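You operate a simulated robot arm through the tools that you are given. There is no shell and no other tool. Be economical: measure what you need, move in short steps, check, and stop when the job is done.

You are at the controls of a simulated robot arm. One attempt, no reset.

TASK
The wire snapped: thread the respooler again and wind 7 metres.
Fine: tension dial down to the spool's mark, bead to its block and then to the round post, brake off to wind and on at the end.

It is judged by the outcome, as a careful person would: the job done as asked, and still so three seconds after it is handed in. It fails if anything else is knocked over, pushed out of place, dropped, spilled or broken.

THE ROBOT
A 7-joint arm with a fingered hand, fixed in place. Base frame: the origin is at the foot of the arm, x ahead of it, y to its left, z up. Readings come in mm, degrees, newtons and seconds.
With the tool pointing down near the work surface it reaches from about 100 to 640 mm from the base axis. Its first joint turns from -166.0 to 166.0 degrees. Payload 3.4 kg.
The TCP is the grasp point between the finger pads, 25 mm short of the fingertips. In the tool frame z runs along the fingers and y along their closing line. The gripper opens to 88 mm. The gripper's body begins 29 mm behind the TCP. The gripper is a hand of 3 fingers: y runs from the thumb to the fingers, the wrist lies at [-13, -106, -174] in the tool frame, and closing takes about 1.5 s.
Orientation is that of the tool frame in the base frame, as [roll, pitch, yaw] about the fixed x, y, z axes, in that order (R = Rz(yaw) Ry(pitch) Rx(roll)). With the fingers straight down and the wrist toward the robot, the tool's x, y and z point along [0, 1, 0], [1, 0, 0] and [0, 0, -1] of the base frame.

THE INTERFACE
- The arm moves only by the tool move_arm. Its argument "plan" is a list of rows, each a list of 6 numbers: the shift along the tool's x, y, z in mm, then the turn, a rotation vector about the tool's x, y, z in degrees. In form: [[tx, ty, tz, ax, ay, az], ...]. A call has 1 to 8 rows; each row shifts and turns the commanded pose from where the row before left it, along the tool's axes as they then stand. "gripper" is the gripper command, from -1 (shut) to 1 (fully open), values between in proportion, set as the call begins (left out, the last holds). Rows are played at 5 a second. More than 50 mm and 8.6 degrees between two rows, or a gripper value outside its range, and nothing of the call is played. Where a pose cannot be reached the arm comes as near as it can. A force on the tool above 40 N (or 10 N above the force at the start of the call, whichever is more), or a blocked arm, ends the call early, and 0.2 s more pass. The fingers move at their own pace (about 72 mm/s each) and stop on an object; they squeeze with about 23 N. The grip force told is the motor's: it shows also when the fingers shut on nothing. Time passes only in rows, and 0.2 s behind the last, so rows that do not move let the fingers close. The reply holds the time, the measured pose of the TCP, the force on the tool along the base axes, the opening and the grip force, in the units named above and with some noise, with the torque about the TCP (base axes, N m) and any sound that the robot's microphone picked up.
- Cameras (640 x 400 px; columns grow to the right, rows downward): "scene" is fixed at [49.6, -498.7, 1425.7]; the picture's right is [0.95, -0.31, 0.00], its down [-0.09, -0.28, -0.96] and it looks along [0.30, 0.91, -0.29] (base axes); focal length 336 px, centre (320, 200). "wrist" rides on the gripper at [58, -85, -99] in the tool frame; the picture's right is [-0.67, 0.35, -0.66], its down [-0.69, -0.63, 0.37] and it looks along [-0.28, 0.69, 0.66] (tool axes); focal length 261 px, centre (320, 200).
- grab_frame(camera): a new picture of that camera. No time passes.
- lift_body(by): slides the trunk up (or, below 0, down) by that many mm; the arm rides with it, the base frame stays. It gives what a move gives, with no picture.
- move_fingers(index, middle, thumb_bend, thumb_turn): sets how far each is bent, from 0 (flat) to 1 (curled in); at 0.3 the hand is open as for a grip, at 0.7 the pads meet at the TCP. One left out holds its place. A second passes; each finger stops where it meets its share of the squeeze, and holds until it gets a number again. A gripper value or a shape takes the hand back. It gives what a move gives, with no picture; readings hold the bend of each and the force on the fingers (four entries, about 0 where the hand has none), thumb and palm. thumb_turn goes from beside the hand (0) to across from the fingers (1), as for a grip.
- preshape(shape): the hand has 3 fingers and takes this shape, open, in about a second: jaw (thumb against the fingers, like two jaws); tri (thumb and two fingers); tip (a fingertip pinch); poke (one finger out to press); point (the index stretched); flat (the hand flat); cup (the hand cupped); fist (a fist). The gripper value then closes the fingers along that shape, each until it touches; the sizes above hold for jaw. It gives what a move gives, with no picture.
- probe_pixels(camera, pixels): for up to 12 pixels [column, row] of the newest picture of that camera ("zoom" is the newest enlarged one), the place [x, y, z] in the base frame of the surface seen there, good to about 2 mm. No time passes.
- close_up(camera, box): a new picture of the part [left, top, right, bottom] of that camera's present view, enlarged. No time passes.
- finish_job(): hands the job in; it is judged then, once.

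Work in short steps. Measure before you move; look again where a grasp or a placing could have gone wrong, and mend it. You have 80 turns and 54 pictures in all, those below and enlarged ones among them. Open the gripper and draw the arm clear of the work before you hand the job in, unless the task says otherwise; then end with one line.

The tools are called after "Emit:" by a JSON object that holds its "op" and its "data". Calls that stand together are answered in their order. move_arm: Moves the arm, as the interface text tells. Its arguments: {"type":"object","properties":{"plan":{"type":"array","items":{"type":"array","items":{"type":"number"}}},"gripper":{"type":"number"}},"required":["plan"]} The other tools are called the same way: lift_body (by) slides the trunk up or down; preshape (shape) gives the hand a shape; move_fingers (index, middle, thumb_bend, thumb_turn) moves the fingers one by one; grab_frame (camera) takes a picture; probe_pixels (camera, pixels) gives the place of the surface under pixels of a picture; close_up (camera, box) takes an enlarged picture of a part of a camera's view; finish_job () hands the job in.

At the start:

```text
t: 0.0
tool_pos: [188.6, 358.0, 1234.8]
orientation: [180.0, 0.0, 89.9]
contact_force: [-0.5, -0.2, -0.4]
ft_torque: [-0.02, -0.03, -0.04]
gripper_width: 87.9
grasp_force: 0.1
shape: jaw
bend: [0.3, 0.3, 0.3, 0.98]
finger forces: [0.0, 0.1, 0.1, 0.0, 0.1, 0.0]
trunk travel left (down, up): [-525.0, 65.0]
```

scene: 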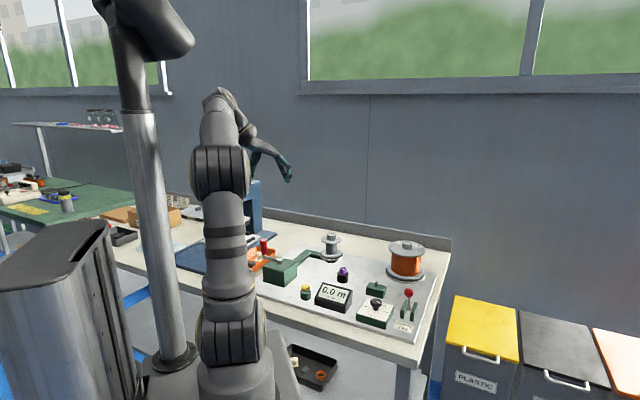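
wrist: 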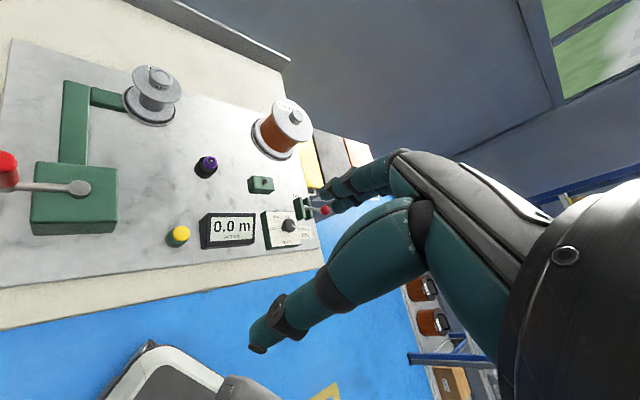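

The pictures show the respooler on the bench, with the spool at (405,260) and counter at (333,293). I'll take enlarged views of the board.

Emit:
{"op": "close_up", "data": {"camera": "scene", "box": [240, 220, 460, 358]}}

Emit:
{"op": "close_up", "data": {"camera": "wrist", "box": [0, 50, 340, 262]}}

```text
2.90 times, centred on (350, 289) of scene
```

zoom: 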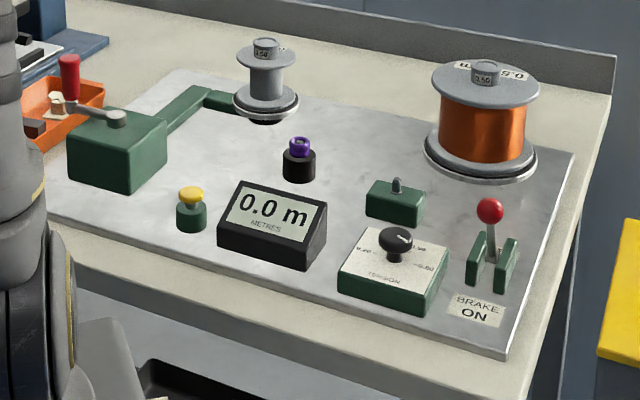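

```text
1.88 times, centred on (170, 156) of wrist
```

zoom: 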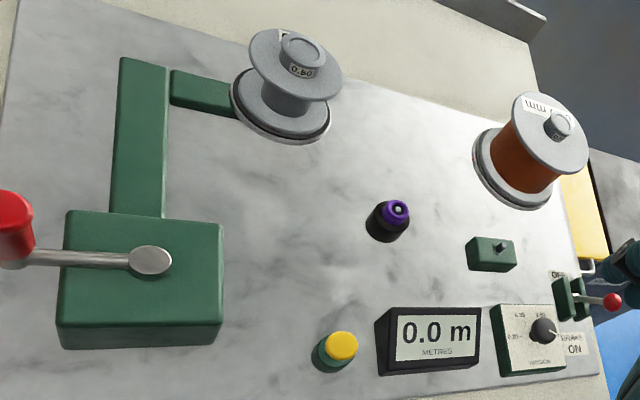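

I need finer views of the dial marks, the green block at (376,290), the purple post and the spools.

Emit:
{"op": "close_up", "data": {"camera": "scene", "box": [350, 270, 430, 320]}}

Emit:
{"op": "close_up", "data": {"camera": "scene", "box": [315, 228, 435, 303]}}

Emit:
{"op": "close_up", "data": {"camera": "wrist", "box": [230, 80, 350, 155]}}

Emit:
{"op": "close_up", "data": {"camera": "wrist", "box": [240, 170, 340, 250]}}

```text
8.00 times, centred on (390, 295) of scene
```

zoom: 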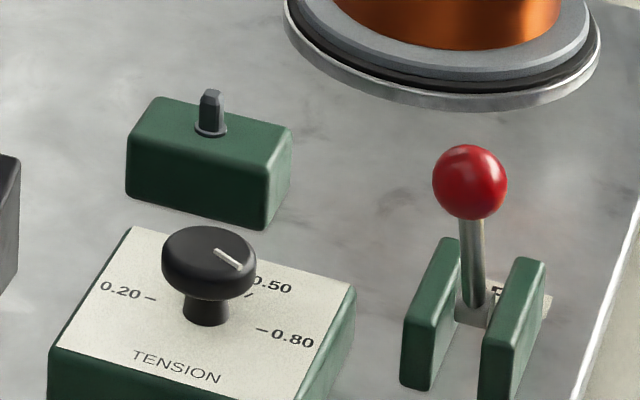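

```text
5.33 times, centred on (375, 266) of scene
```

zoom: 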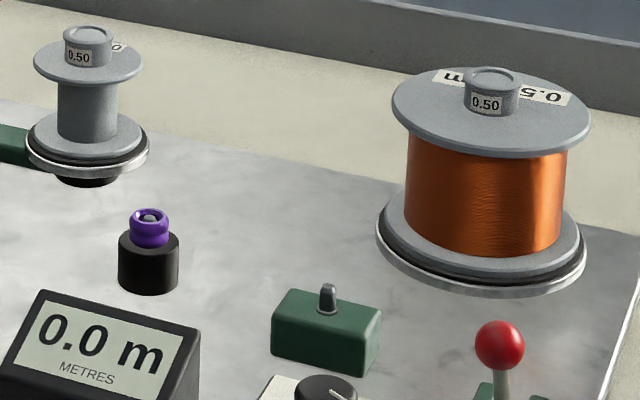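

```text
5.33 times, centred on (290, 118) of wrist
```

zoom: 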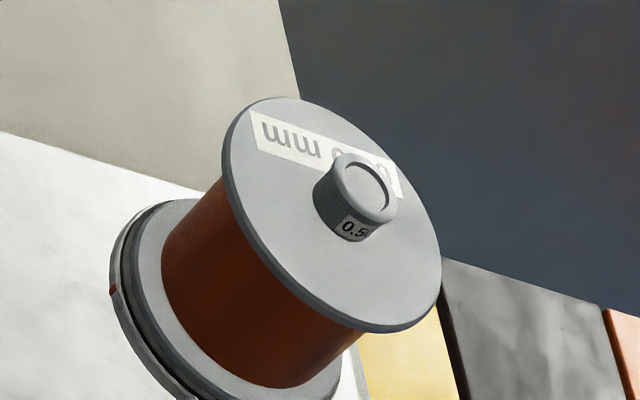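

```text
5.00 times, centred on (290, 210) of wrist
```

zoom: 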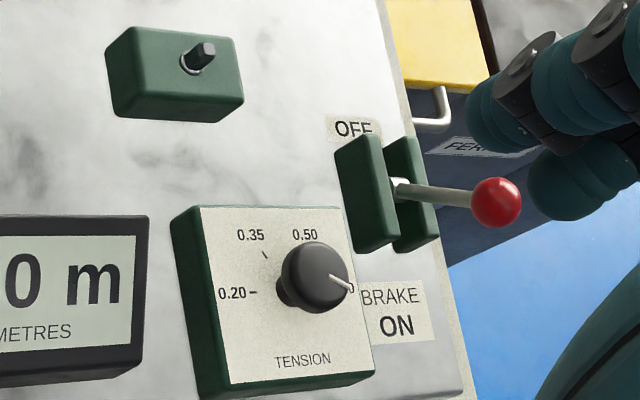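

The dial pointer sits at 0.80 while the spool says 0.50. The purple ring is probably the bead, so I'll enlarge it, then probe the main features.

Emit:
{"op": "close_up", "data": {"camera": "wrist", "box": [160, 140, 240, 250]}}

Emit:
{"op": "grab_frame", "data": {"camera": "wrist"}}

Emit:
{"op": "probe_pixels", "data": {"camera": "wrist", "pixels": [[208, 162], [203, 171], [180, 234], [262, 183], [289, 225], [325, 210], [160, 75], [295, 115], [5, 165], [78, 187], [230, 230], [220, 200]]}}

Emit:
{"op": "grab_frame", "data": {"camera": "scene"}}

Emit:
{"op": "probe_pixels", "data": {"camera": "scene", "pixels": [[343, 270], [342, 277], [306, 288], [376, 285], [377, 292], [376, 303], [408, 293], [408, 305], [331, 238], [406, 246], [264, 243], [280, 260]]}}

```text
3.64 times, centred on (200, 195) of wrist
```

zoom: 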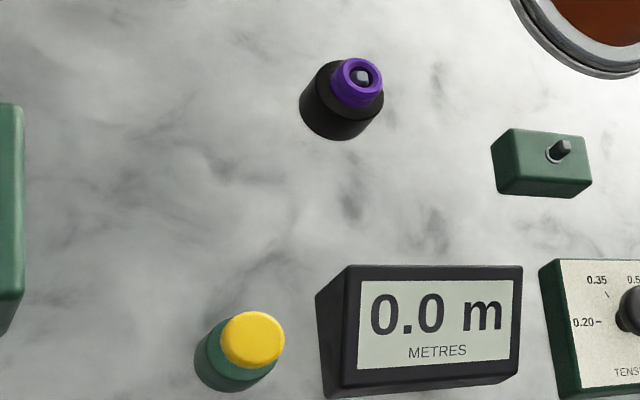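

```text
44 pictures are left
```

wrist: 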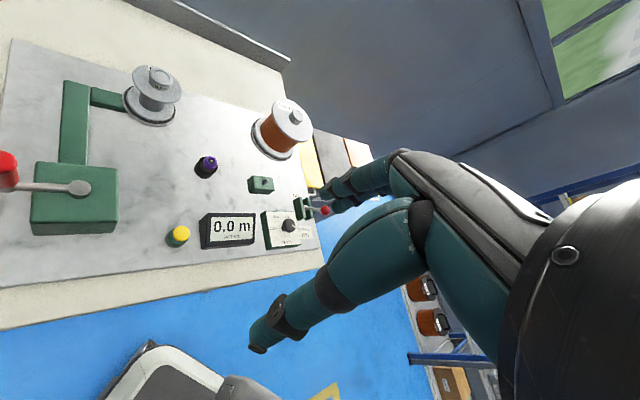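

```text
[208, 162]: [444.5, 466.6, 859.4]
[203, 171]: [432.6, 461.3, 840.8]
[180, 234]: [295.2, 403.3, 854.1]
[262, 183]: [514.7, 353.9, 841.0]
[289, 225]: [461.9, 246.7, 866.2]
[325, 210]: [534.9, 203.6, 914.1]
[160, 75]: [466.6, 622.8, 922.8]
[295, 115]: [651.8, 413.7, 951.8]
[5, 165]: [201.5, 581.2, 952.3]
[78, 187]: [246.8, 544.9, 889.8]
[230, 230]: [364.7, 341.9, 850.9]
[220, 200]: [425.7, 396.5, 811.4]
```

```text
43 pictures are left
```

scene: 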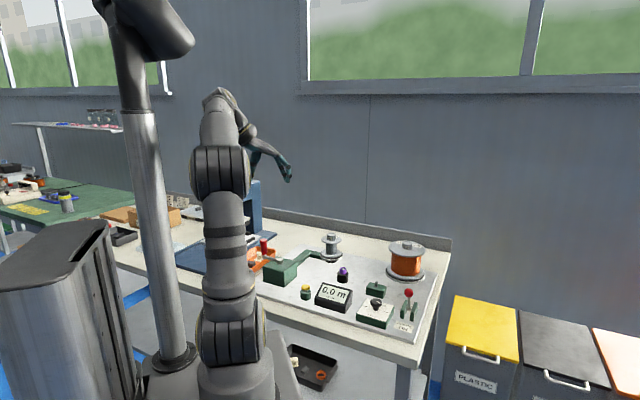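

```text
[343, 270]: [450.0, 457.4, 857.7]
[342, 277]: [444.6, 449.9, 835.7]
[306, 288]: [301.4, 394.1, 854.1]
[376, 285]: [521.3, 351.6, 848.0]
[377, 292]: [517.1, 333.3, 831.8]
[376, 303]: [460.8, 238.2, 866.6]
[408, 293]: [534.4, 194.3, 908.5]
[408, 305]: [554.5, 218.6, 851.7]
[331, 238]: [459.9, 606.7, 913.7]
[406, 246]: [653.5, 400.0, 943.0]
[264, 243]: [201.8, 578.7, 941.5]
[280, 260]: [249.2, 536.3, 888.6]
```

The bead sits on the black stand at about (447,462,858), and the green block's peg is at (517,353,848). I'll lower the trunk and go closer for a better view.

Emit:
{"op": "lift_body", "data": {"by": -200}}

Emit:
{"op": "move_arm", "data": {"plan": [[30, 35, 0, 0, 0, 0], [30, 35, 0, 0, 0, 0], [30, 30, 0, 0, 0, 0], [30, 30, 0, 0, 0, 0], [0, 0, 30, 0, 0, 0], [0, 0, 30, 0, 0, 0]]}}

Emit:
{"op": "grab_frame", "data": {"camera": "wrist"}}

Emit:
{"op": "grab_frame", "data": {"camera": "scene"}}

```text
t: 2.2
tool_pos: [190.5, 355.8, 1035.5]
orientation: [180.0, 0.0, 90.0]
contact_force: [-0.7, -0.1, 0.5]
ft_torque: [0.03, -0.03, 0.02]
gripper_width: 87.8
grasp_force: 0.0
shape: jaw
bend: [0.3, 0.3, 0.3, 0.98]
finger forces: [0.1, 0.1, 0.0, 0.0, 0.1, 0.0]
trunk travel left (down, up): [-325.0, 265.0]
```

```text
t: 3.6
tool_pos: [304.7, 447.4, 960.0]
orientation: [180.0, 0.0, 90.0]
contact_force: [-0.3, -0.3, 0.2]
ft_torque: [0.02, -0.02, -0.01]
gripper_width: 87.5
grasp_force: 0.1
shape: jaw
bend: [0.3, 0.3, 0.3, 0.98]
finger forces: [0.0, 0.1, 0.1, 0.0, 0.0, 0.0]
out of reach, approached as far as the arm can: row 4
trunk travel left (down, up): [-325.0, 265.0]
```

```text
42 pictures are left
```

wrist: 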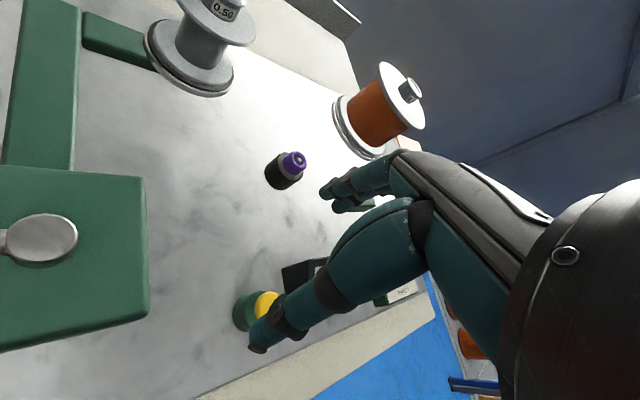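

```text
41 pictures are left
```

scene: 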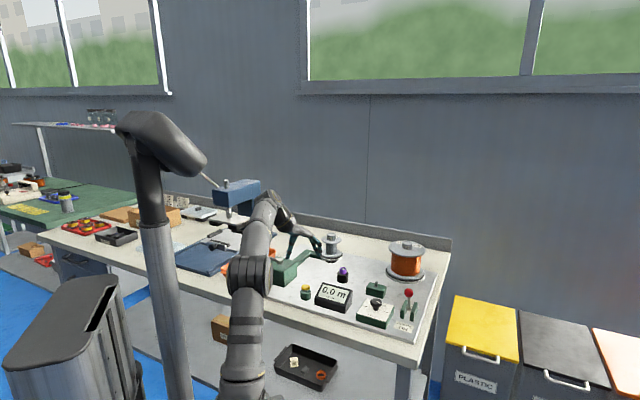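

The arm stopped short at a radius of about 540. I'll zoom on the bead at (290,165), then turn the hand so the wrist lies radially behind it.

Emit:
{"op": "close_up", "data": {"camera": "wrist", "box": [240, 130, 340, 200]}}

Emit:
{"op": "move_arm", "data": {"plan": [[0, 0, 0, 0, 0, -8], [0, 0, 0, 0, 0, -8], [0, 0, 0, 0, 0, -8], [0, 0, 0, 0, 0, -8], [0, 0, 0, 0, 0, -8]]}}

Emit:
{"op": "grab_frame", "data": {"camera": "wrist"}}

```text
5.71 times, centred on (290, 165) of wrist
```

zoom: 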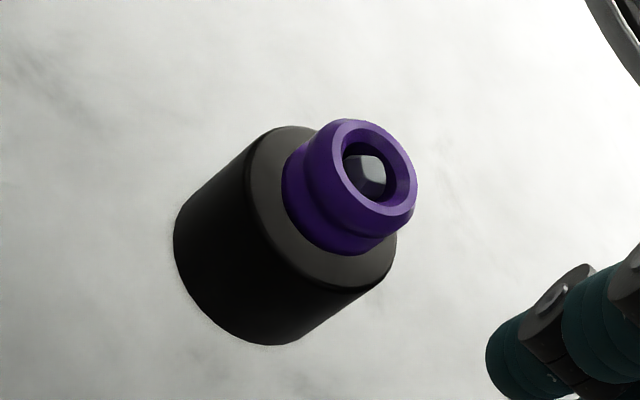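

```text
t: 4.8
tool_pos: [304.2, 445.3, 958.3]
orientation: [179.9, 0.1, 130.2]
contact_force: [0.2, -0.4, -0.5]
ft_torque: [-0.02, 0.02, 0.0]
gripper_width: 87.7
grasp_force: 0.1
shape: jaw
bend: [0.3, 0.3, 0.3, 0.98]
finger forces: [0.0, 0.0, 0.0, 0.0, 0.0, 0.0]
trunk travel left (down, up): [-325.0, 265.0]
```

```text
39 pictures are left
```

wrist: 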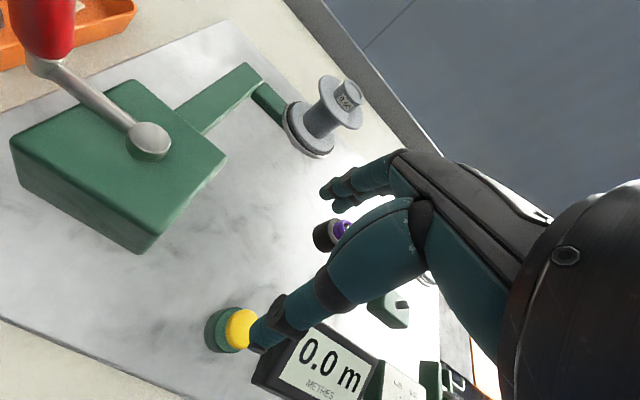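

The bead is a grooved ring on a tapered peg, and only the black post and the green block have pegs. I'll raise the trunk and test how far the hand can reach.

Emit:
{"op": "lift_body", "data": {"by": 150}}

Emit:
{"op": "move_arm", "data": {"plan": [[0, 25, 30, 0, 0, 0], [0, 25, 30, 0, 0, 0], [0, 25, 30, 0, 0, 0], [0, 25, 30, 0, 0, 0], [0, 10, 0, 0, 0, 0]]}}

```text
t: 6.5
tool_pos: [303.9, 447.7, 1109.2]
orientation: [179.9, -0.1, 130.1]
contact_force: [0.3, 0.2, 0.5]
ft_torque: [0.01, 0.04, 0.01]
gripper_width: 87.9
grasp_force: 0.1
shape: jaw
bend: [0.3, 0.3, 0.3, 0.98]
finger forces: [0.1, 0.0, 0.1, 0.0, 0.0, 0.0]
trunk travel left (down, up): [-475.0, 115.0]
```

```text
t: 7.7
tool_pos: [388.2, 518.7, 988.9]
orientation: [-179.9, 0.0, 130.0]
contact_force: [-0.1, 0.1, 0.6]
ft_torque: [-0.02, -0.01, -0.03]
gripper_width: 87.8
grasp_force: 0.1
shape: jaw
bend: [0.3, 0.3, 0.3, 0.98]
finger forces: [0.0, 0.0, 0.1, 0.0, 0.0, 0.1]
trunk travel left (down, up): [-475.0, 115.0]
```

With the trunk raised the hand reaches 648 mm. Next I'll move to where the wrist camera looks down on the dial at about (461,240,866).

Emit:
{"op": "move_arm", "data": {"plan": [[-35.2, -23.4, 0, 0, 0, 0], [-35.2, -23.4, 0, 0, 0, 0], [-35.2, -23.4, 0, 0, 0, 0], [-35.2, -23.4, 0, 0, 0, 0], [-35.2, -23.4, 0, 0, 0, 6.5], [-35.2, -23.4, 0, 0, 0, 6.5], [-35.2, -23.4, 10, 0, 0, 0], [-35.2, -23.4, 10, 0, 0, 0]]}}

Emit:
{"op": "grab_frame", "data": {"camera": "wrist"}}

```text
t: 9.5
tool_pos: [397.3, 180.8, 973.2]
orientation: [-180.0, -0.1, 117.0]
contact_force: [0.3, 0.0, 1.1]
ft_torque: [0.04, -0.02, -0.01]
gripper_width: 87.9
grasp_force: 0.1
shape: jaw
bend: [0.3, 0.3, 0.3, 0.98]
finger forces: [0.0, 0.0, 0.1, 0.0, 0.0, 0.0]
trunk travel left (down, up): [-475.0, 115.0]
```

```text
38 pictures are left
```

wrist: 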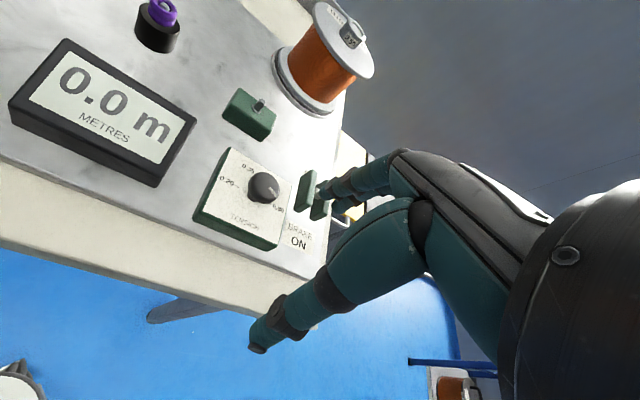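

The dial is at (263,187), so I'll zoom on it and on the block.

Emit:
{"op": "close_up", "data": {"camera": "wrist", "box": [185, 75, 345, 255]}}

```text
2.22 times, centred on (265, 165) of wrist
```

zoom: 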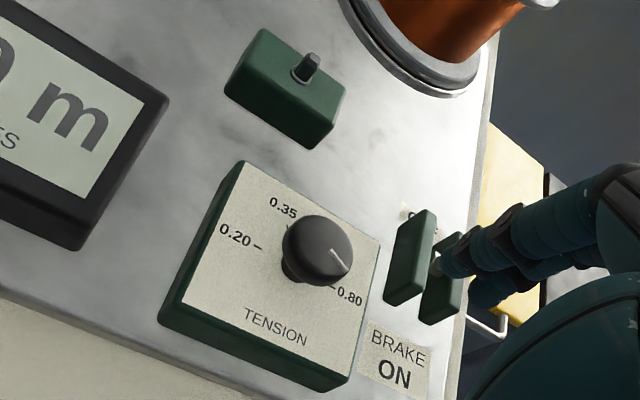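

Emit:
{"op": "probe_pixels", "data": {"camera": "zoom", "pixels": [[256, 247], [288, 228], [333, 288], [318, 245], [334, 252], [347, 266], [288, 242], [349, 242], [244, 163], [380, 240], [306, 62], [312, 57]]}}

Emit:
{"op": "close_up", "data": {"camera": "scene", "box": [352, 290, 402, 330]}}

```text
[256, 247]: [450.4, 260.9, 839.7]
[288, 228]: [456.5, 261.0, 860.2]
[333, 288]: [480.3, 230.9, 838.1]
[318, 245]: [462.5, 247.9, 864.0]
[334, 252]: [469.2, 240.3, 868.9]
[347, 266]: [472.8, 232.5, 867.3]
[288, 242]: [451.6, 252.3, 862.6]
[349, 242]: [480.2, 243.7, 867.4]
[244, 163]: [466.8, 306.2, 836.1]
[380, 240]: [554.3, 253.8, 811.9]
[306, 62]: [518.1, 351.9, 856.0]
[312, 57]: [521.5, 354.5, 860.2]
```

```text
10.00 times, centred on (377, 310) of scene
```

zoom: 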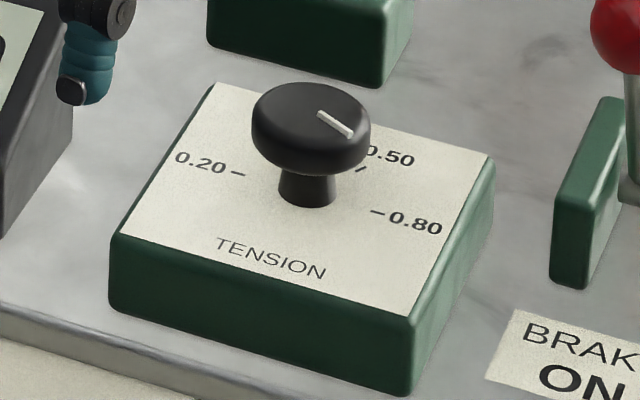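

Probe the ticks, pointer line and knob here.

Emit:
{"op": "probe_pixels", "data": {"camera": "zoom", "pixels": [[238, 174], [360, 168], [376, 212], [321, 113], [350, 134], [335, 124], [252, 120], [370, 125], [310, 86], [306, 200], [213, 85], [492, 160]]}}

```text
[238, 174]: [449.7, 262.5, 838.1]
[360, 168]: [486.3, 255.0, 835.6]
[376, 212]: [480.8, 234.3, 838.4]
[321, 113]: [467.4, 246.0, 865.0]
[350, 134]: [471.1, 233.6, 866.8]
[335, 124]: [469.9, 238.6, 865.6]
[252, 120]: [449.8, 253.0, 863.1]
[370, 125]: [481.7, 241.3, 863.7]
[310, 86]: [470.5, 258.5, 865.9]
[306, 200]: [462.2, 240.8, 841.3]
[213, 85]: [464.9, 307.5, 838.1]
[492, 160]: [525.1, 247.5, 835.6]
```

Ticks: 0.20 at 138°, 0.50 at about 19°, and 0.80 at −42°. The pointer is at about −67°, so it needs about +86° counter-clockwise. The knob centre is about (466,247), so I'll move above it with the fingers half open.

Emit:
{"op": "move_arm", "data": {"plan": [[14, 45, 0, 0, 0, 6], [14.2, 46, 0, 0, 0, 6], [0, 0, 30, 0, 0, 0], [0, 0, 25, 0, 0, 0]], "gripper": 0.2}}

Emit:
{"op": "close_up", "data": {"camera": "scene", "box": [320, 240, 440, 330]}}

```text
t: 10.5
tool_pos: [474.5, 242.2, 918.4]
orientation: [-180.0, 0.0, 104.9]
contact_force: [0.4, 0.5, 0.4]
ft_torque: [-0.04, -0.02, 0.02]
gripper_width: 53.4
grasp_force: 0.0
shape: jaw
bend: [0.29, 0.4, 0.64, 1.0]
finger forces: [0.1, 0.1, 0.0, 0.0, 0.1, 0.0]
trunk travel left (down, up): [-475.0, 115.0]
```

```text
4.44 times, centred on (380, 285) of scene
```

zoom: 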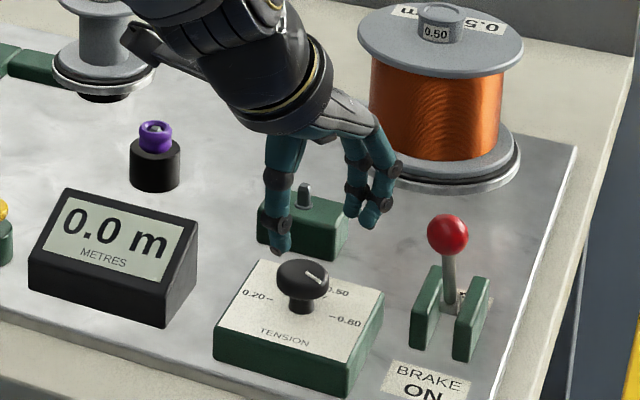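

Tool is at (474.5,242.2), so I'll correct to (466,247) and descend to grip height.

Emit:
{"op": "move_arm", "data": {"plan": [[7.1, -6.9, 0, 0, 0, 0], [0, 0, 25, 0, 0, 0], [0, 0, 24, 0, 0, 0], [0, 0, 0, 0, 0, 0]]}}

Emit:
{"op": "close_up", "data": {"camera": "scene", "box": [335, 260, 425, 330]}}

```text
t: 11.5
tool_pos: [466.6, 249.6, 865.6]
orientation: [-179.9, -0.1, 105.0]
contact_force: [-0.1, -0.3, -1.0]
ft_torque: [-0.01, -0.01, 0.02]
gripper_width: 53.1
grasp_force: 0.0
shape: jaw
bend: [0.29, 0.4, 0.64, 1.0]
finger forces: [0.0, 0.0, 0.0, 0.0, 0.0, 0.1]
trunk travel left (down, up): [-475.0, 115.0]
```

```text
5.71 times, centred on (380, 295) of scene
```

zoom: 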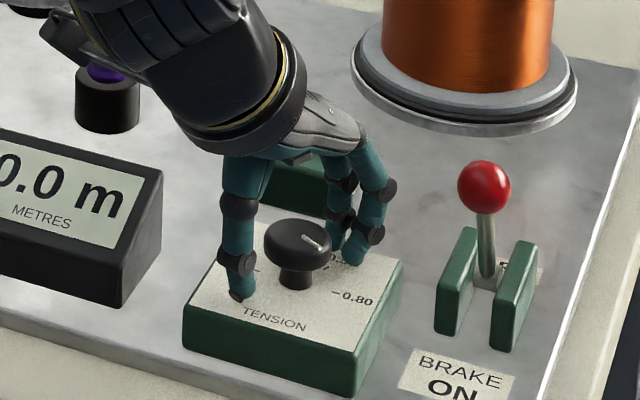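

Fingers straddle the knob well at (297,240), so I'll close.

Emit:
{"op": "move_arm", "data": {"plan": [[0, 0, 0, 0, 0, 0], [0, 0, 0, 0, 0, 0], [0, 0, 0, 0, 0, 0], [0, 0, 0, 0, 0, 0], [0, 0, 0, 0, 0, 0], [0, 0, 0, 0, 0, 0]], "gripper": -1}}

Emit:
{"op": "close_up", "data": {"camera": "scene", "box": [335, 260, 425, 330]}}

```text
t: 12.9
tool_pos: [466.2, 249.5, 865.2]
orientation: [-179.9, 0.2, 105.0]
contact_force: [-3.6, -0.9, -14.9]
ft_torque: [-0.03, -0.12, 0.02]
gripper_width: 19.9
grasp_force: 23.3
shape: jaw
bend: [0.74, 0.64, 0.76, 1.0]
finger forces: [13.3, 6.0, 0.1, 0.0, 23.8, 0.0]
trunk travel left (down, up): [-475.0, 115.0]
```

```text
5.71 times, centred on (380, 295) of scene
```

zoom: 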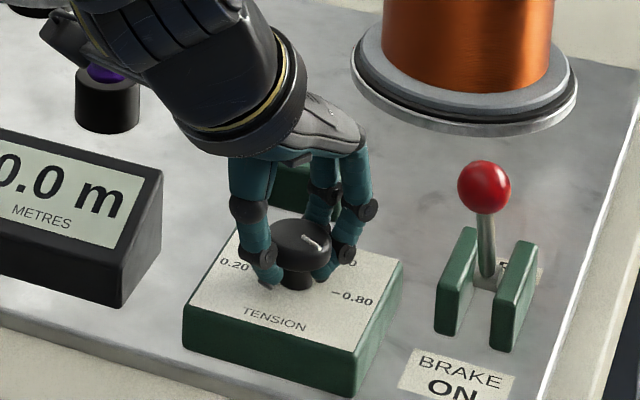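

Gripped at 19.9 mm. I'll turn +40° counter-clockwise (tool z negative) and check.

Emit:
{"op": "move_arm", "data": {"plan": [[0, 0, -1, 0, 0, -8], [0, 0, 0, 0, 0, -8], [0, 0, 0, 0, 0, -8], [0, 0, 0, 0, 0, -8], [0, 0, 0, 0, 0, -8], [0, 0, 0, 0, 0, 0]]}}

Emit:
{"op": "close_up", "data": {"camera": "scene", "box": [335, 260, 425, 330]}}

```text
t: 14.3
tool_pos: [465.8, 248.7, 866.3]
orientation: [-179.9, 0.1, 145.1]
contact_force: [-9.4, -5.5, -21.5]
ft_torque: [0.02, -0.08, 0.0]
gripper_width: 19.8
grasp_force: 23.1
shape: jaw
bend: [0.74, 0.72, 0.76, 1.0]
finger forces: [14.5, 4.2, 0.0, 0.1, 27.1, 0.0]
trunk travel left (down, up): [-475.0, 115.0]
```

```text
5.71 times, centred on (380, 295) of scene
```

zoom: 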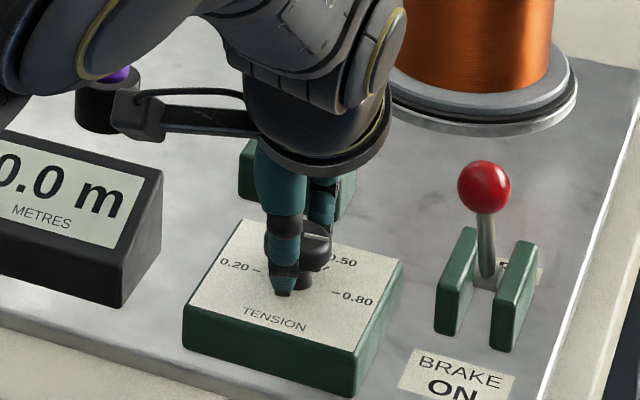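

The pointer line near (318,237) is partly hidden. I'll zoom finer.

Emit:
{"op": "close_up", "data": {"camera": "scene", "box": [362, 288, 402, 318]}}

```text
13.33 times, centred on (382, 303) of scene
```

zoom: 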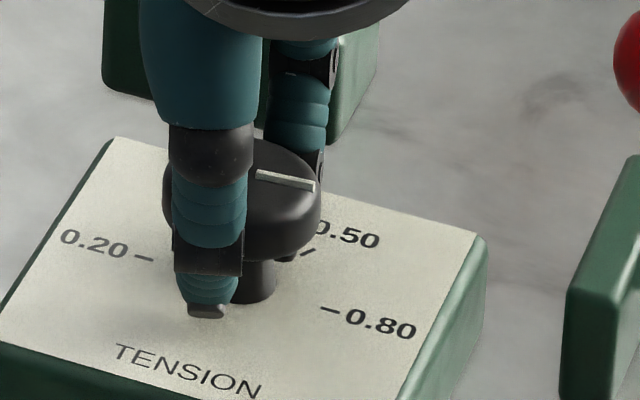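

Emit:
{"op": "probe_pixels", "data": {"camera": "zoom", "pixels": [[259, 175], [285, 181], [311, 187], [305, 255], [325, 308], [144, 258], [318, 205], [290, 150]]}}

```text
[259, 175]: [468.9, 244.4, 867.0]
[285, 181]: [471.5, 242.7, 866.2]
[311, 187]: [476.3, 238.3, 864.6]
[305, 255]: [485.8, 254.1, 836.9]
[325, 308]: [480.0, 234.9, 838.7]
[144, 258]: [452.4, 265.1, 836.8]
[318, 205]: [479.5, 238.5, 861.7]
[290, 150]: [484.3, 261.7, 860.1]
```

By image geometry the pointer is at about −38° and the 0.50 tick at about 17.5°, so I'll turn another ~55°.

Emit:
{"op": "move_arm", "data": {"plan": [[0, 0, 0, 0, 0, -8], [0, 0, 0, 0, 0, -8], [0, 0, 0, 0, 0, -8], [0, 0, 0, 0, 0, -8], [0, 0, 0, 0, 0, -8], [0, 0, 0, 0, 0, -8], [0, 0, 0, 0, 0, -8], [0, 0, 0, 0, 0, 0]]}}

Emit:
{"op": "close_up", "data": {"camera": "scene", "box": [362, 288, 402, 318]}}

```text
t: 16.1
tool_pos: [465.6, 247.8, 866.2]
orientation: [180.0, -0.1, -158.8]
contact_force: [-5.8, -8.1, -24.2]
ft_torque: [0.0, 0.0, -0.01]
gripper_width: 19.6
grasp_force: 22.9
shape: jaw
bend: [0.74, 0.72, 0.75, 0.99]
finger forces: [16.9, 4.6, 0.1, 0.1, 25.6, 0.0]
trunk travel left (down, up): [-475.0, 115.0]
```

```text
13.33 times, centred on (382, 303) of scene
```

zoom: 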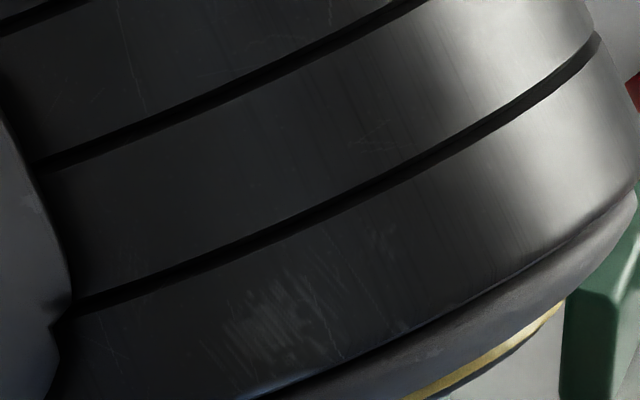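

The view is blocked. I'll release, lift straight up, swing the hand back and look.

Emit:
{"op": "move_arm", "data": {"plan": [[0, 0, 0, 0, 0, 0], [0, 0, 0, 0, 0, 0], [0, 0, 0, 0, 0, 0], [0, 0, 0, 0, 0, 0]], "gripper": 0.2}}

Emit:
{"op": "move_arm", "data": {"plan": [[0, 0, -30, 0, 0, 0], [0, 0, -40, 0, 0, 8], [0, 0, -30, 0, 0, 8], [0, -20, 0, 0, 0, 8], [0, -20, 0, 0, 0, 8], [0, -30, 0, 0, 0, 8], [0, -30, 0, 0, 0, 8], [0, 0, 0, 0, 0, 8]]}}

Emit:
{"op": "close_up", "data": {"camera": "scene", "box": [362, 288, 402, 318]}}

```text
t: 17.1
tool_pos: [465.6, 248.0, 866.0]
orientation: [179.9, 0.1, -159.0]
contact_force: [0.3, 1.2, 0.2]
ft_torque: [0.03, 0.02, -0.03]
gripper_width: 52.4
grasp_force: 0.0
shape: jaw
bend: [0.29, 0.41, 0.65, 1.0]
finger forces: [0.0, 0.0, 0.0, 0.0, 0.1, 0.1]
trunk travel left (down, up): [-475.0, 115.0]
```

```text
t: 18.9
tool_pos: [449.1, 152.0, 965.8]
orientation: [-180.0, 0.0, 144.8]
contact_force: [-0.2, 0.3, -0.1]
ft_torque: [0.01, -0.02, -0.02]
gripper_width: 52.6
grasp_force: 0.1
shape: jaw
bend: [0.29, 0.41, 0.65, 1.0]
finger forces: [0.0, 0.0, 0.0, 0.0, 0.1, 0.0]
trunk travel left (down, up): [-475.0, 115.0]
```

```text
13.33 times, centred on (382, 303) of scene
```

zoom: 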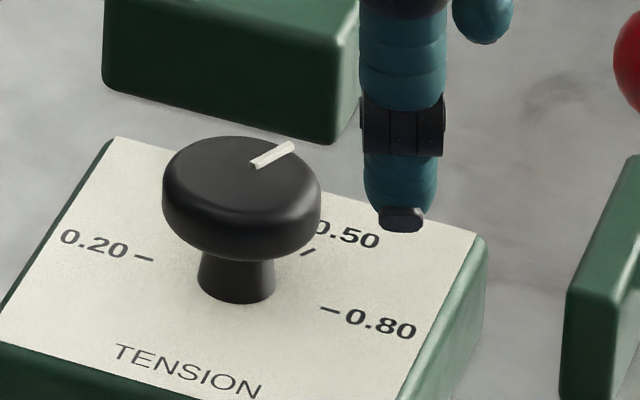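

The pointer now reads about 20° against the 0.50 tick's ~17.5–18.6°, so it sits on the mark; I'll recheck later. Next I'll move near the bead for a close view.

Emit:
{"op": "move_arm", "data": {"plan": [[25.7, 31.5, 0, 0, 0, 0], [25.7, 31.5, 0, 0, 0, 0], [25.7, 31.5, 0, 0, 0, 0], [25.7, 31.5, 0, 0, 0, 0], [25.7, 31.5, 0, 0, 0, 0], [25.7, 31.5, 0, 0, 0, 0], [0, 0, 0, 0, 0, 8]]}}

Emit:
{"op": "grab_frame", "data": {"camera": "wrist"}}

```text
t: 20.5
tool_pos: [432.9, 393.9, 966.3]
orientation: [-179.9, 0.0, 137.0]
contact_force: [-0.4, -1.3, 0.2]
ft_torque: [0.05, -0.01, 0.02]
gripper_width: 52.4
grasp_force: 0.1
shape: jaw
bend: [0.29, 0.41, 0.65, 1.0]
finger forces: [0.0, 0.0, 0.1, 0.0, 0.1, 0.0]
trunk travel left (down, up): [-475.0, 115.0]
```

```text
28 pictures are left
```

wrist: 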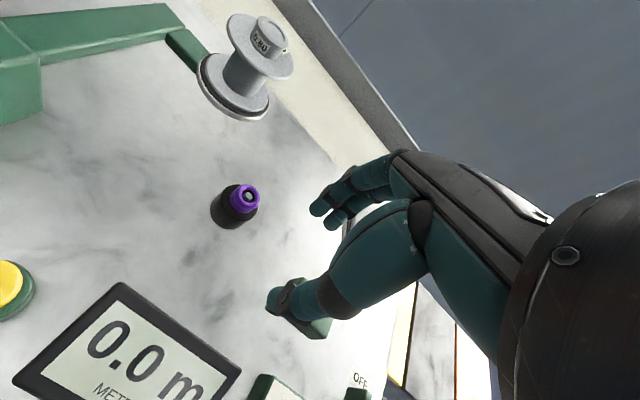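

The bead is at (247,195). I'll probe its rim, peg and stand.

Emit:
{"op": "probe_pixels", "data": {"camera": "wrist", "pixels": [[248, 195], [242, 187], [254, 189], [257, 202], [244, 205], [233, 200], [236, 210], [224, 200], [235, 222], [215, 212], [247, 216], [240, 215]]}}

```text
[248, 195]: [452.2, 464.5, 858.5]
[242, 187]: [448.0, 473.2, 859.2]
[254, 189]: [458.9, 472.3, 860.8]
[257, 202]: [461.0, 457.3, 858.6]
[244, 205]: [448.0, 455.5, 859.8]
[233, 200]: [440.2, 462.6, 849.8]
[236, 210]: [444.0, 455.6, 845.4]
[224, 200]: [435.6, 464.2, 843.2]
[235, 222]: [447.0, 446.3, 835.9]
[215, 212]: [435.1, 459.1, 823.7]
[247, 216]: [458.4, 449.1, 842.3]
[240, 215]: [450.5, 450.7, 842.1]
```

The bead centre is about (453,464.5), top 860, stand top 842. I'll go above it and down to z≈868.

Emit:
{"op": "move_arm", "data": {"plan": [[16.7, 32.6, 0, 0, 0, 0], [16.7, 32.7, 0, 0, 0, 0], [0, 0, 35, 0, 0, 0], [0, 0, 35, 0, 0, 0], [0, 0, 27, 0, 0, 0], [0, 0, 0, 0, 0, 0]]}}

Emit:
{"op": "close_up", "data": {"camera": "scene", "box": [310, 240, 390, 300]}}

```text
t: 21.9
tool_pos: [451.0, 464.7, 868.0]
orientation: [-179.9, 0.1, 137.0]
contact_force: [-0.4, -0.5, -0.5]
ft_torque: [-0.01, 0.0, 0.0]
gripper_width: 52.4
grasp_force: 0.0
shape: jaw
bend: [0.29, 0.41, 0.65, 1.0]
finger forces: [0.0, 0.1, 0.0, 0.0, 0.0, 0.1]
trunk travel left (down, up): [-475.0, 115.0]
```

```text
6.67 times, centred on (350, 270) of scene
```

zoom: 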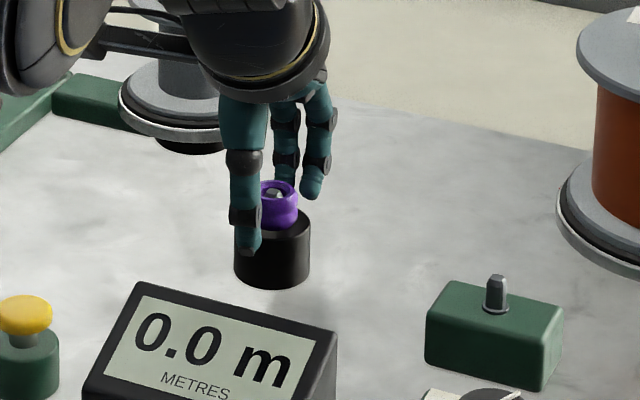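

Bead (278,205) lies between thumb and fingers, so I'll close on it.

Emit:
{"op": "move_arm", "data": {"plan": [[0, 0, 0, 0, 0, 0], [0, 0, 0, 0, 0, 0], [0, 0, 0, 0, 0, 0], [0, 0, 0, 0, 0, 0], [0, 0, 0, 0, 0, 0], [0, 0, 0, 0, 0, 0]], "gripper": -1}}

Emit:
{"op": "close_up", "data": {"camera": "scene", "box": [325, 250, 365, 285]}}

```text
t: 23.3
tool_pos: [451.2, 464.4, 867.5]
orientation: [-180.0, 0.0, 137.0]
contact_force: [1.3, 0.1, 0.6]
ft_torque: [0.03, -0.02, -0.05]
gripper_width: 18.7
grasp_force: 22.8
shape: jaw
bend: [0.73, 0.59, 0.75, 1.0]
finger forces: [13.5, 6.9, 0.0, 0.1, 19.9, 0.0]
trunk travel left (down, up): [-475.0, 115.0]
```

```text
11.43 times, centred on (345, 268) of scene
```

zoom: 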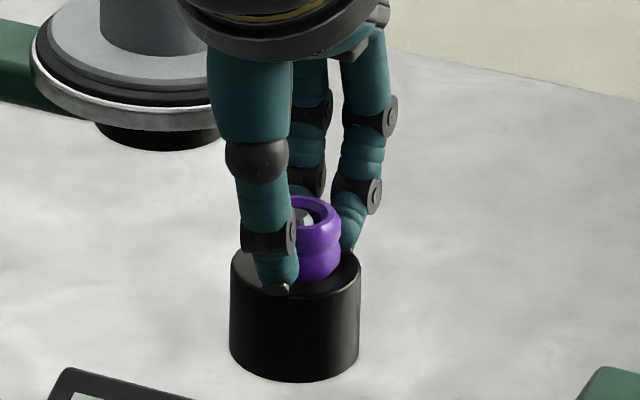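

Bead gripped around its waist at 18.7 mm. I'll lift it 45 mm.

Emit:
{"op": "move_arm", "data": {"plan": [[0, 0, -10, 0, 0, 0], [0, 0, -15, 0, 0, 0], [0, 0, -20, 0, 0, 0], [0, 0, 0, 0, 0, 0]]}}

Emit:
{"op": "close_up", "data": {"camera": "scene", "box": [310, 230, 430, 310]}}

```text
t: 24.3
tool_pos: [450.5, 465.5, 915.3]
orientation: [180.0, -0.1, 137.0]
contact_force: [-0.2, -0.1, -0.2]
ft_torque: [0.01, 0.01, 0.0]
gripper_width: 18.6
grasp_force: 22.8
shape: jaw
bend: [0.73, 0.59, 0.75, 1.0]
finger forces: [13.6, 7.3, 0.0, 0.0, 19.9, 0.0]
trunk travel left (down, up): [-475.0, 115.0]
```

```text
5.00 times, centred on (370, 270) of scene
```

zoom: 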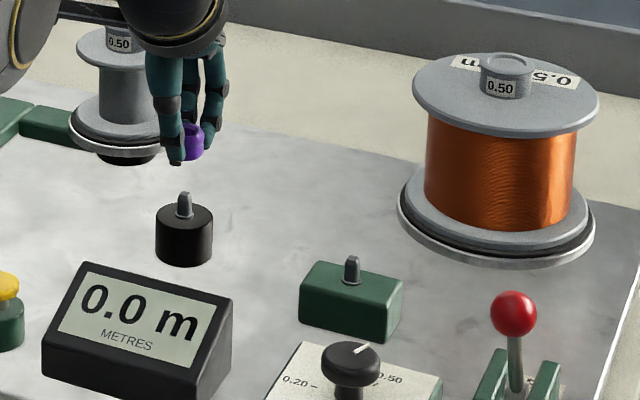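

Both the post and block have identical pegs. I'll probe both so I can use the relative offset.

Emit:
{"op": "probe_pixels", "data": {"camera": "zoom", "pixels": [[184, 198], [184, 207], [189, 208], [170, 212], [200, 215], [352, 260], [352, 270], [357, 270], [340, 270], [330, 272], [375, 282], [352, 279]]}}

```text
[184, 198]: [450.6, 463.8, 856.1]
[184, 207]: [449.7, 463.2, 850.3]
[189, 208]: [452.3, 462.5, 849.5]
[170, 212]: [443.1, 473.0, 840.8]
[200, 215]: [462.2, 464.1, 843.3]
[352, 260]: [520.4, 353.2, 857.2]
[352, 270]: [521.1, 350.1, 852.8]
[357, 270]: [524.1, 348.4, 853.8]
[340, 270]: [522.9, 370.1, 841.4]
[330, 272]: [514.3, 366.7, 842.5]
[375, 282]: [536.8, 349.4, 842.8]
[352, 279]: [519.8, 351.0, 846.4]
```

The offset between pegs is about (70.7,−111.9). I'll carry the bead over the block peg and stop above it.

Emit:
{"op": "move_arm", "data": {"plan": [[-32, -8.4, 0, 0, 0, 0], [-32, -8.4, 0, 0, 0, 0], [-32, -8.4, 0, 0, 0, 0], [-32, -8.4, 0, 0, 0, 0], [0, 0, 0, 0, 0, 0], [0, 0, 22, 0, 0, 0], [0, 0, 0, 0, 0, 0]]}}

Emit:
{"op": "close_up", "data": {"camera": "scene", "box": [355, 265, 395, 300]}}

```text
t: 25.9
tool_pos: [522.4, 351.8, 892.5]
orientation: [179.9, 0.0, 137.0]
contact_force: [0.1, 0.8, 0.1]
ft_torque: [-0.02, 0.0, -0.01]
gripper_width: 18.7
grasp_force: 23.1
shape: jaw
bend: [0.73, 0.59, 0.75, 1.0]
finger forces: [13.7, 7.6, 0.0, 0.1, 19.9, 0.1]
trunk travel left (down, up): [-475.0, 115.0]
```

```text
11.43 times, centred on (375, 282) of scene
```

zoom: 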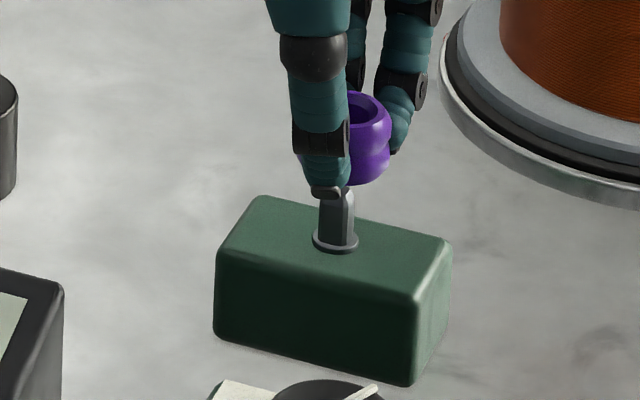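

I'll probe bead rim points and peg in this view to check alignment.

Emit:
{"op": "probe_pixels", "data": {"camera": "zoom", "pixels": [[367, 98], [388, 118], [372, 130], [355, 128], [360, 180], [386, 165], [336, 200], [336, 225], [322, 222], [350, 225], [336, 250], [370, 108]]}}

```text
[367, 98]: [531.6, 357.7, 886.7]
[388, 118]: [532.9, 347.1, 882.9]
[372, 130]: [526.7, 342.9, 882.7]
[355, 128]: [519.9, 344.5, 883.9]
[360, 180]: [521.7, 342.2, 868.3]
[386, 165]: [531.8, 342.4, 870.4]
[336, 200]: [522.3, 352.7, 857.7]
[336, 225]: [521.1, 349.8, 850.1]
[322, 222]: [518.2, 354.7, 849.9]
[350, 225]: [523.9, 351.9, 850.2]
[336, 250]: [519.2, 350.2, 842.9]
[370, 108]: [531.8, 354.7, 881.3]
```

The bead is about 2 mm off from the peg axis, so I'll correct by (−1.7,+1.0) and lower gently.

Emit:
{"op": "move_arm", "data": {"plan": [[1.9, -0.4, 0, 0, 0, 0], [0, 0, 6, 0, 0, 0], [0, 0, 5, 0, 0, 0], [0, 0, 0, 0, 0, 0]]}}

Emit:
{"op": "close_up", "data": {"camera": "scene", "box": [355, 265, 395, 300]}}

```text
t: 26.9
tool_pos: [520.6, 353.9, 881.2]
orientation: [180.0, -0.1, 137.0]
contact_force: [0.4, 0.3, -0.6]
ft_torque: [-0.01, 0.0, 0.01]
gripper_width: 18.5
grasp_force: 22.9
shape: jaw
bend: [0.73, 0.59, 0.75, 1.0]
finger forces: [13.8, 7.6, 0.1, 0.0, 19.8, 0.0]
trunk travel left (down, up): [-475.0, 115.0]
```

```text
11.43 times, centred on (375, 282) of scene
```

zoom: 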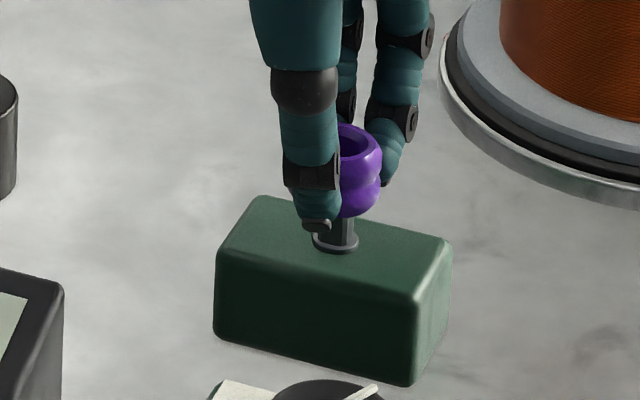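

No contact force and the bead is at the peg tip, so I'll continue down.

Emit:
{"op": "move_arm", "data": {"plan": [[0, 0, 5, 0, 0, 0], [0, 0, 5, 0, 0, 0], [0, 0, 2.5, 0, 0, 0], [0, 0, 0, 0, 0, 0]]}}

Emit:
{"op": "close_up", "data": {"camera": "scene", "box": [355, 265, 395, 300]}}

```text
t: 27.9
tool_pos: [521.4, 353.5, 867.8]
orientation: [-180.0, 0.1, 137.0]
contact_force: [-1.0, -0.1, -0.4]
ft_torque: [-0.08, -0.01, 0.0]
gripper_width: 18.5
grasp_force: 23.7
shape: jaw
bend: [0.73, 0.59, 0.75, 1.0]
finger forces: [13.7, 7.7, 0.0, 0.1, 19.7, 0.1]
trunk travel left (down, up): [-475.0, 115.0]
```

```text
11.43 times, centred on (375, 282) of scene
```

zoom: 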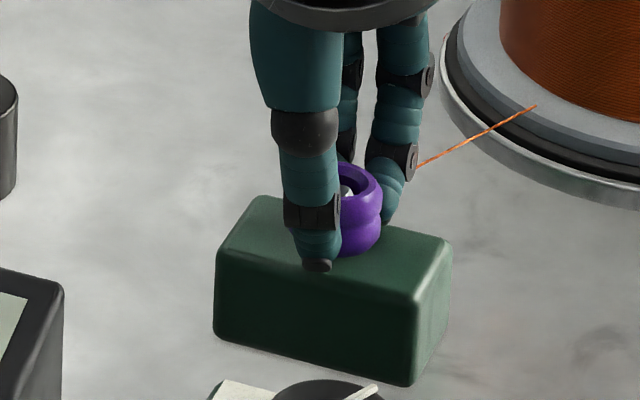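

A wire now runs from the spool to the bead on the block, which confirms the threading. I'll release briefly so the bead settles, then grip again.

Emit:
{"op": "move_arm", "data": {"plan": [[0, 0, 0, 0, 0, 0], [0, 0, 0, 0, 0, 0], [0, 0, 0, 0, 0, 0], [0, 0, 0, 0, 0, 0]], "gripper": 0.0}}

Emit:
{"op": "close_up", "data": {"camera": "scene", "box": [325, 235, 425, 305]}}

Emit:
{"op": "move_arm", "data": {"plan": [[0, 0, 0, 0, 0, 0], [0, 0, 0, 0, 0, 0], [0, 0, 0, 0, 0, 0], [0, 0, 0, 0, 0, 0], [0, 0, 0, 0, 0, 0], [0, 0, 0, 0, 0, 0]], "gripper": -1}}

```text
t: 28.9
tool_pos: [522.0, 353.3, 870.3]
orientation: [180.0, 0.0, 137.0]
contact_force: [0.1, 0.1, -0.2]
ft_torque: [0.0, 0.02, 0.03]
gripper_width: 43.2
grasp_force: 0.2
shape: jaw
bend: [0.74, 0.45, 0.7, 1.0]
finger forces: [0.0, 0.0, 0.0, 0.0, 0.0, 0.0]
trunk travel left (down, up): [-475.0, 115.0]
```

```text
5.71 times, centred on (375, 270) of scene
```

zoom: 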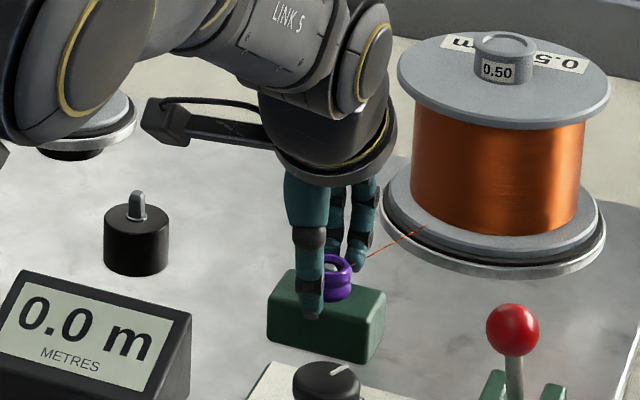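

```text
t: 30.3
tool_pos: [521.2, 353.3, 868.8]
orientation: [180.0, 0.0, 137.0]
contact_force: [0.8, -0.5, -0.6]
ft_torque: [0.0, 0.01, 0.0]
gripper_width: 18.5
grasp_force: 22.9
shape: jaw
bend: [0.73, 0.59, 0.75, 1.0]
finger forces: [13.5, 7.4, 0.1, 0.0, 20.1, 0.0]
trunk travel left (down, up): [-475.0, 115.0]
```

Regripped. I'll lift and carry the bead back to the round post, lowering to just above its peg.

Emit:
{"op": "move_arm", "data": {"plan": [[0, 0, -20, 0, 0, 0], [0, 0, -22, 0, 0, 0], [31.5, 8.5, 0, 0, 0, 0], [31.5, 8.5, 0, 0, 0, 0], [31.5, 8.5, 0, 0, 0, 0], [31.6, 8.5, 0, 0, 0, 0], [0, 0, 20, 0, 0, 0], [0, 0, 0, 0, 0, 0]]}}

Emit:
{"op": "close_up", "data": {"camera": "scene", "box": [325, 250, 365, 285]}}

```text
t: 32.1
tool_pos: [451.6, 461.8, 889.7]
orientation: [-180.0, 0.0, 137.0]
contact_force: [0.8, 0.2, 0.3]
ft_torque: [-0.01, 0.01, 0.01]
gripper_width: 18.2
grasp_force: 22.7
shape: jaw
bend: [0.73, 0.59, 0.75, 1.0]
finger forces: [13.6, 7.9, 0.1, 0.1, 20.0, 0.0]
trunk travel left (down, up): [-475.0, 115.0]
```

```text
11.43 times, centred on (345, 268) of scene
```

zoom: 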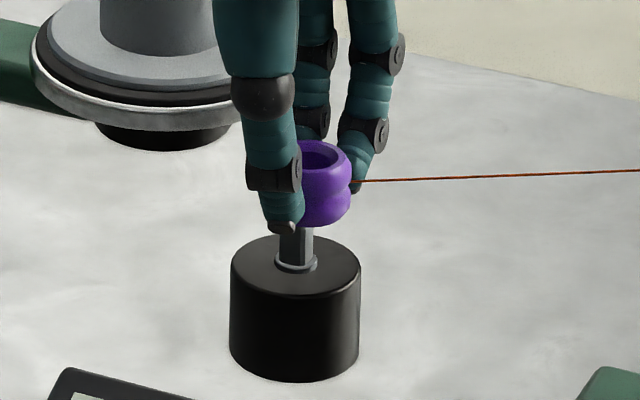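

Wire follows. The bead looks about 2 mm right and near of its seated position, so I'll correct and lower.

Emit:
{"op": "move_arm", "data": {"plan": [[2.6, 1.0, 0, 0, 0, 0], [0, 0, 5, 0, 0, 0], [0, 0, 4, 0, 0, 0], [0, 0, 0, 0, 0, 0]]}}

Emit:
{"op": "close_up", "data": {"camera": "scene", "box": [325, 250, 365, 285]}}

```text
t: 33.1
tool_pos: [451.3, 466.9, 880.5]
orientation: [180.0, 0.0, 136.9]
contact_force: [0.2, 0.3, -0.2]
ft_torque: [0.01, 0.05, -0.01]
gripper_width: 18.4
grasp_force: 22.8
shape: jaw
bend: [0.73, 0.59, 0.75, 1.0]
finger forces: [13.6, 7.8, 0.1, 0.1, 20.0, 0.0]
trunk travel left (down, up): [-475.0, 115.0]
```

```text
11.43 times, centred on (345, 268) of scene
```

zoom: 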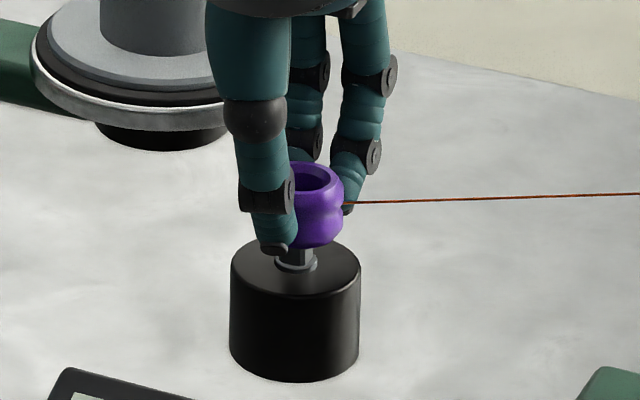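

Right edge is at 344 now and there's no force. I'll lower to the seat.

Emit:
{"op": "move_arm", "data": {"plan": [[0, 0, 5, 0, 0, 0], [0, 0, 5, 0, 0, 0], [0, 0, 2.5, 0, 0, 0], [0, 0, 0, 0, 0, 0]]}}

Emit:
{"op": "close_up", "data": {"camera": "scene", "box": [310, 225, 430, 305]}}

```text
t: 34.1
tool_pos: [450.2, 466.5, 869.8]
orientation: [-179.9, -0.1, 137.0]
contact_force: [0.0, -0.6, -0.5]
ft_torque: [0.0, -0.01, 0.01]
gripper_width: 18.3
grasp_force: 23.1
shape: jaw
bend: [0.73, 0.59, 0.75, 1.0]
finger forces: [13.6, 7.9, 0.0, 0.0, 20.0, 0.0]
trunk travel left (down, up): [-475.0, 115.0]
```

```text
5.00 times, centred on (370, 265) of scene
```

zoom: 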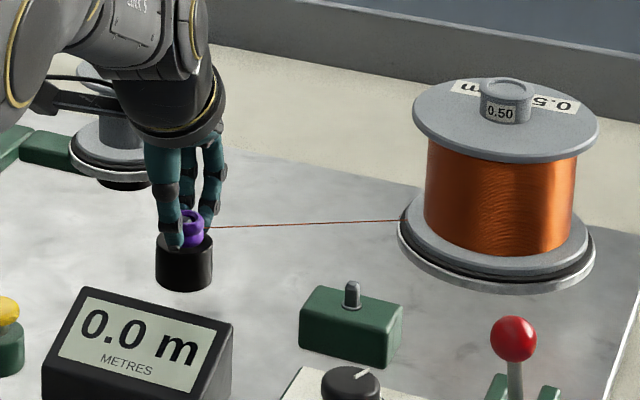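

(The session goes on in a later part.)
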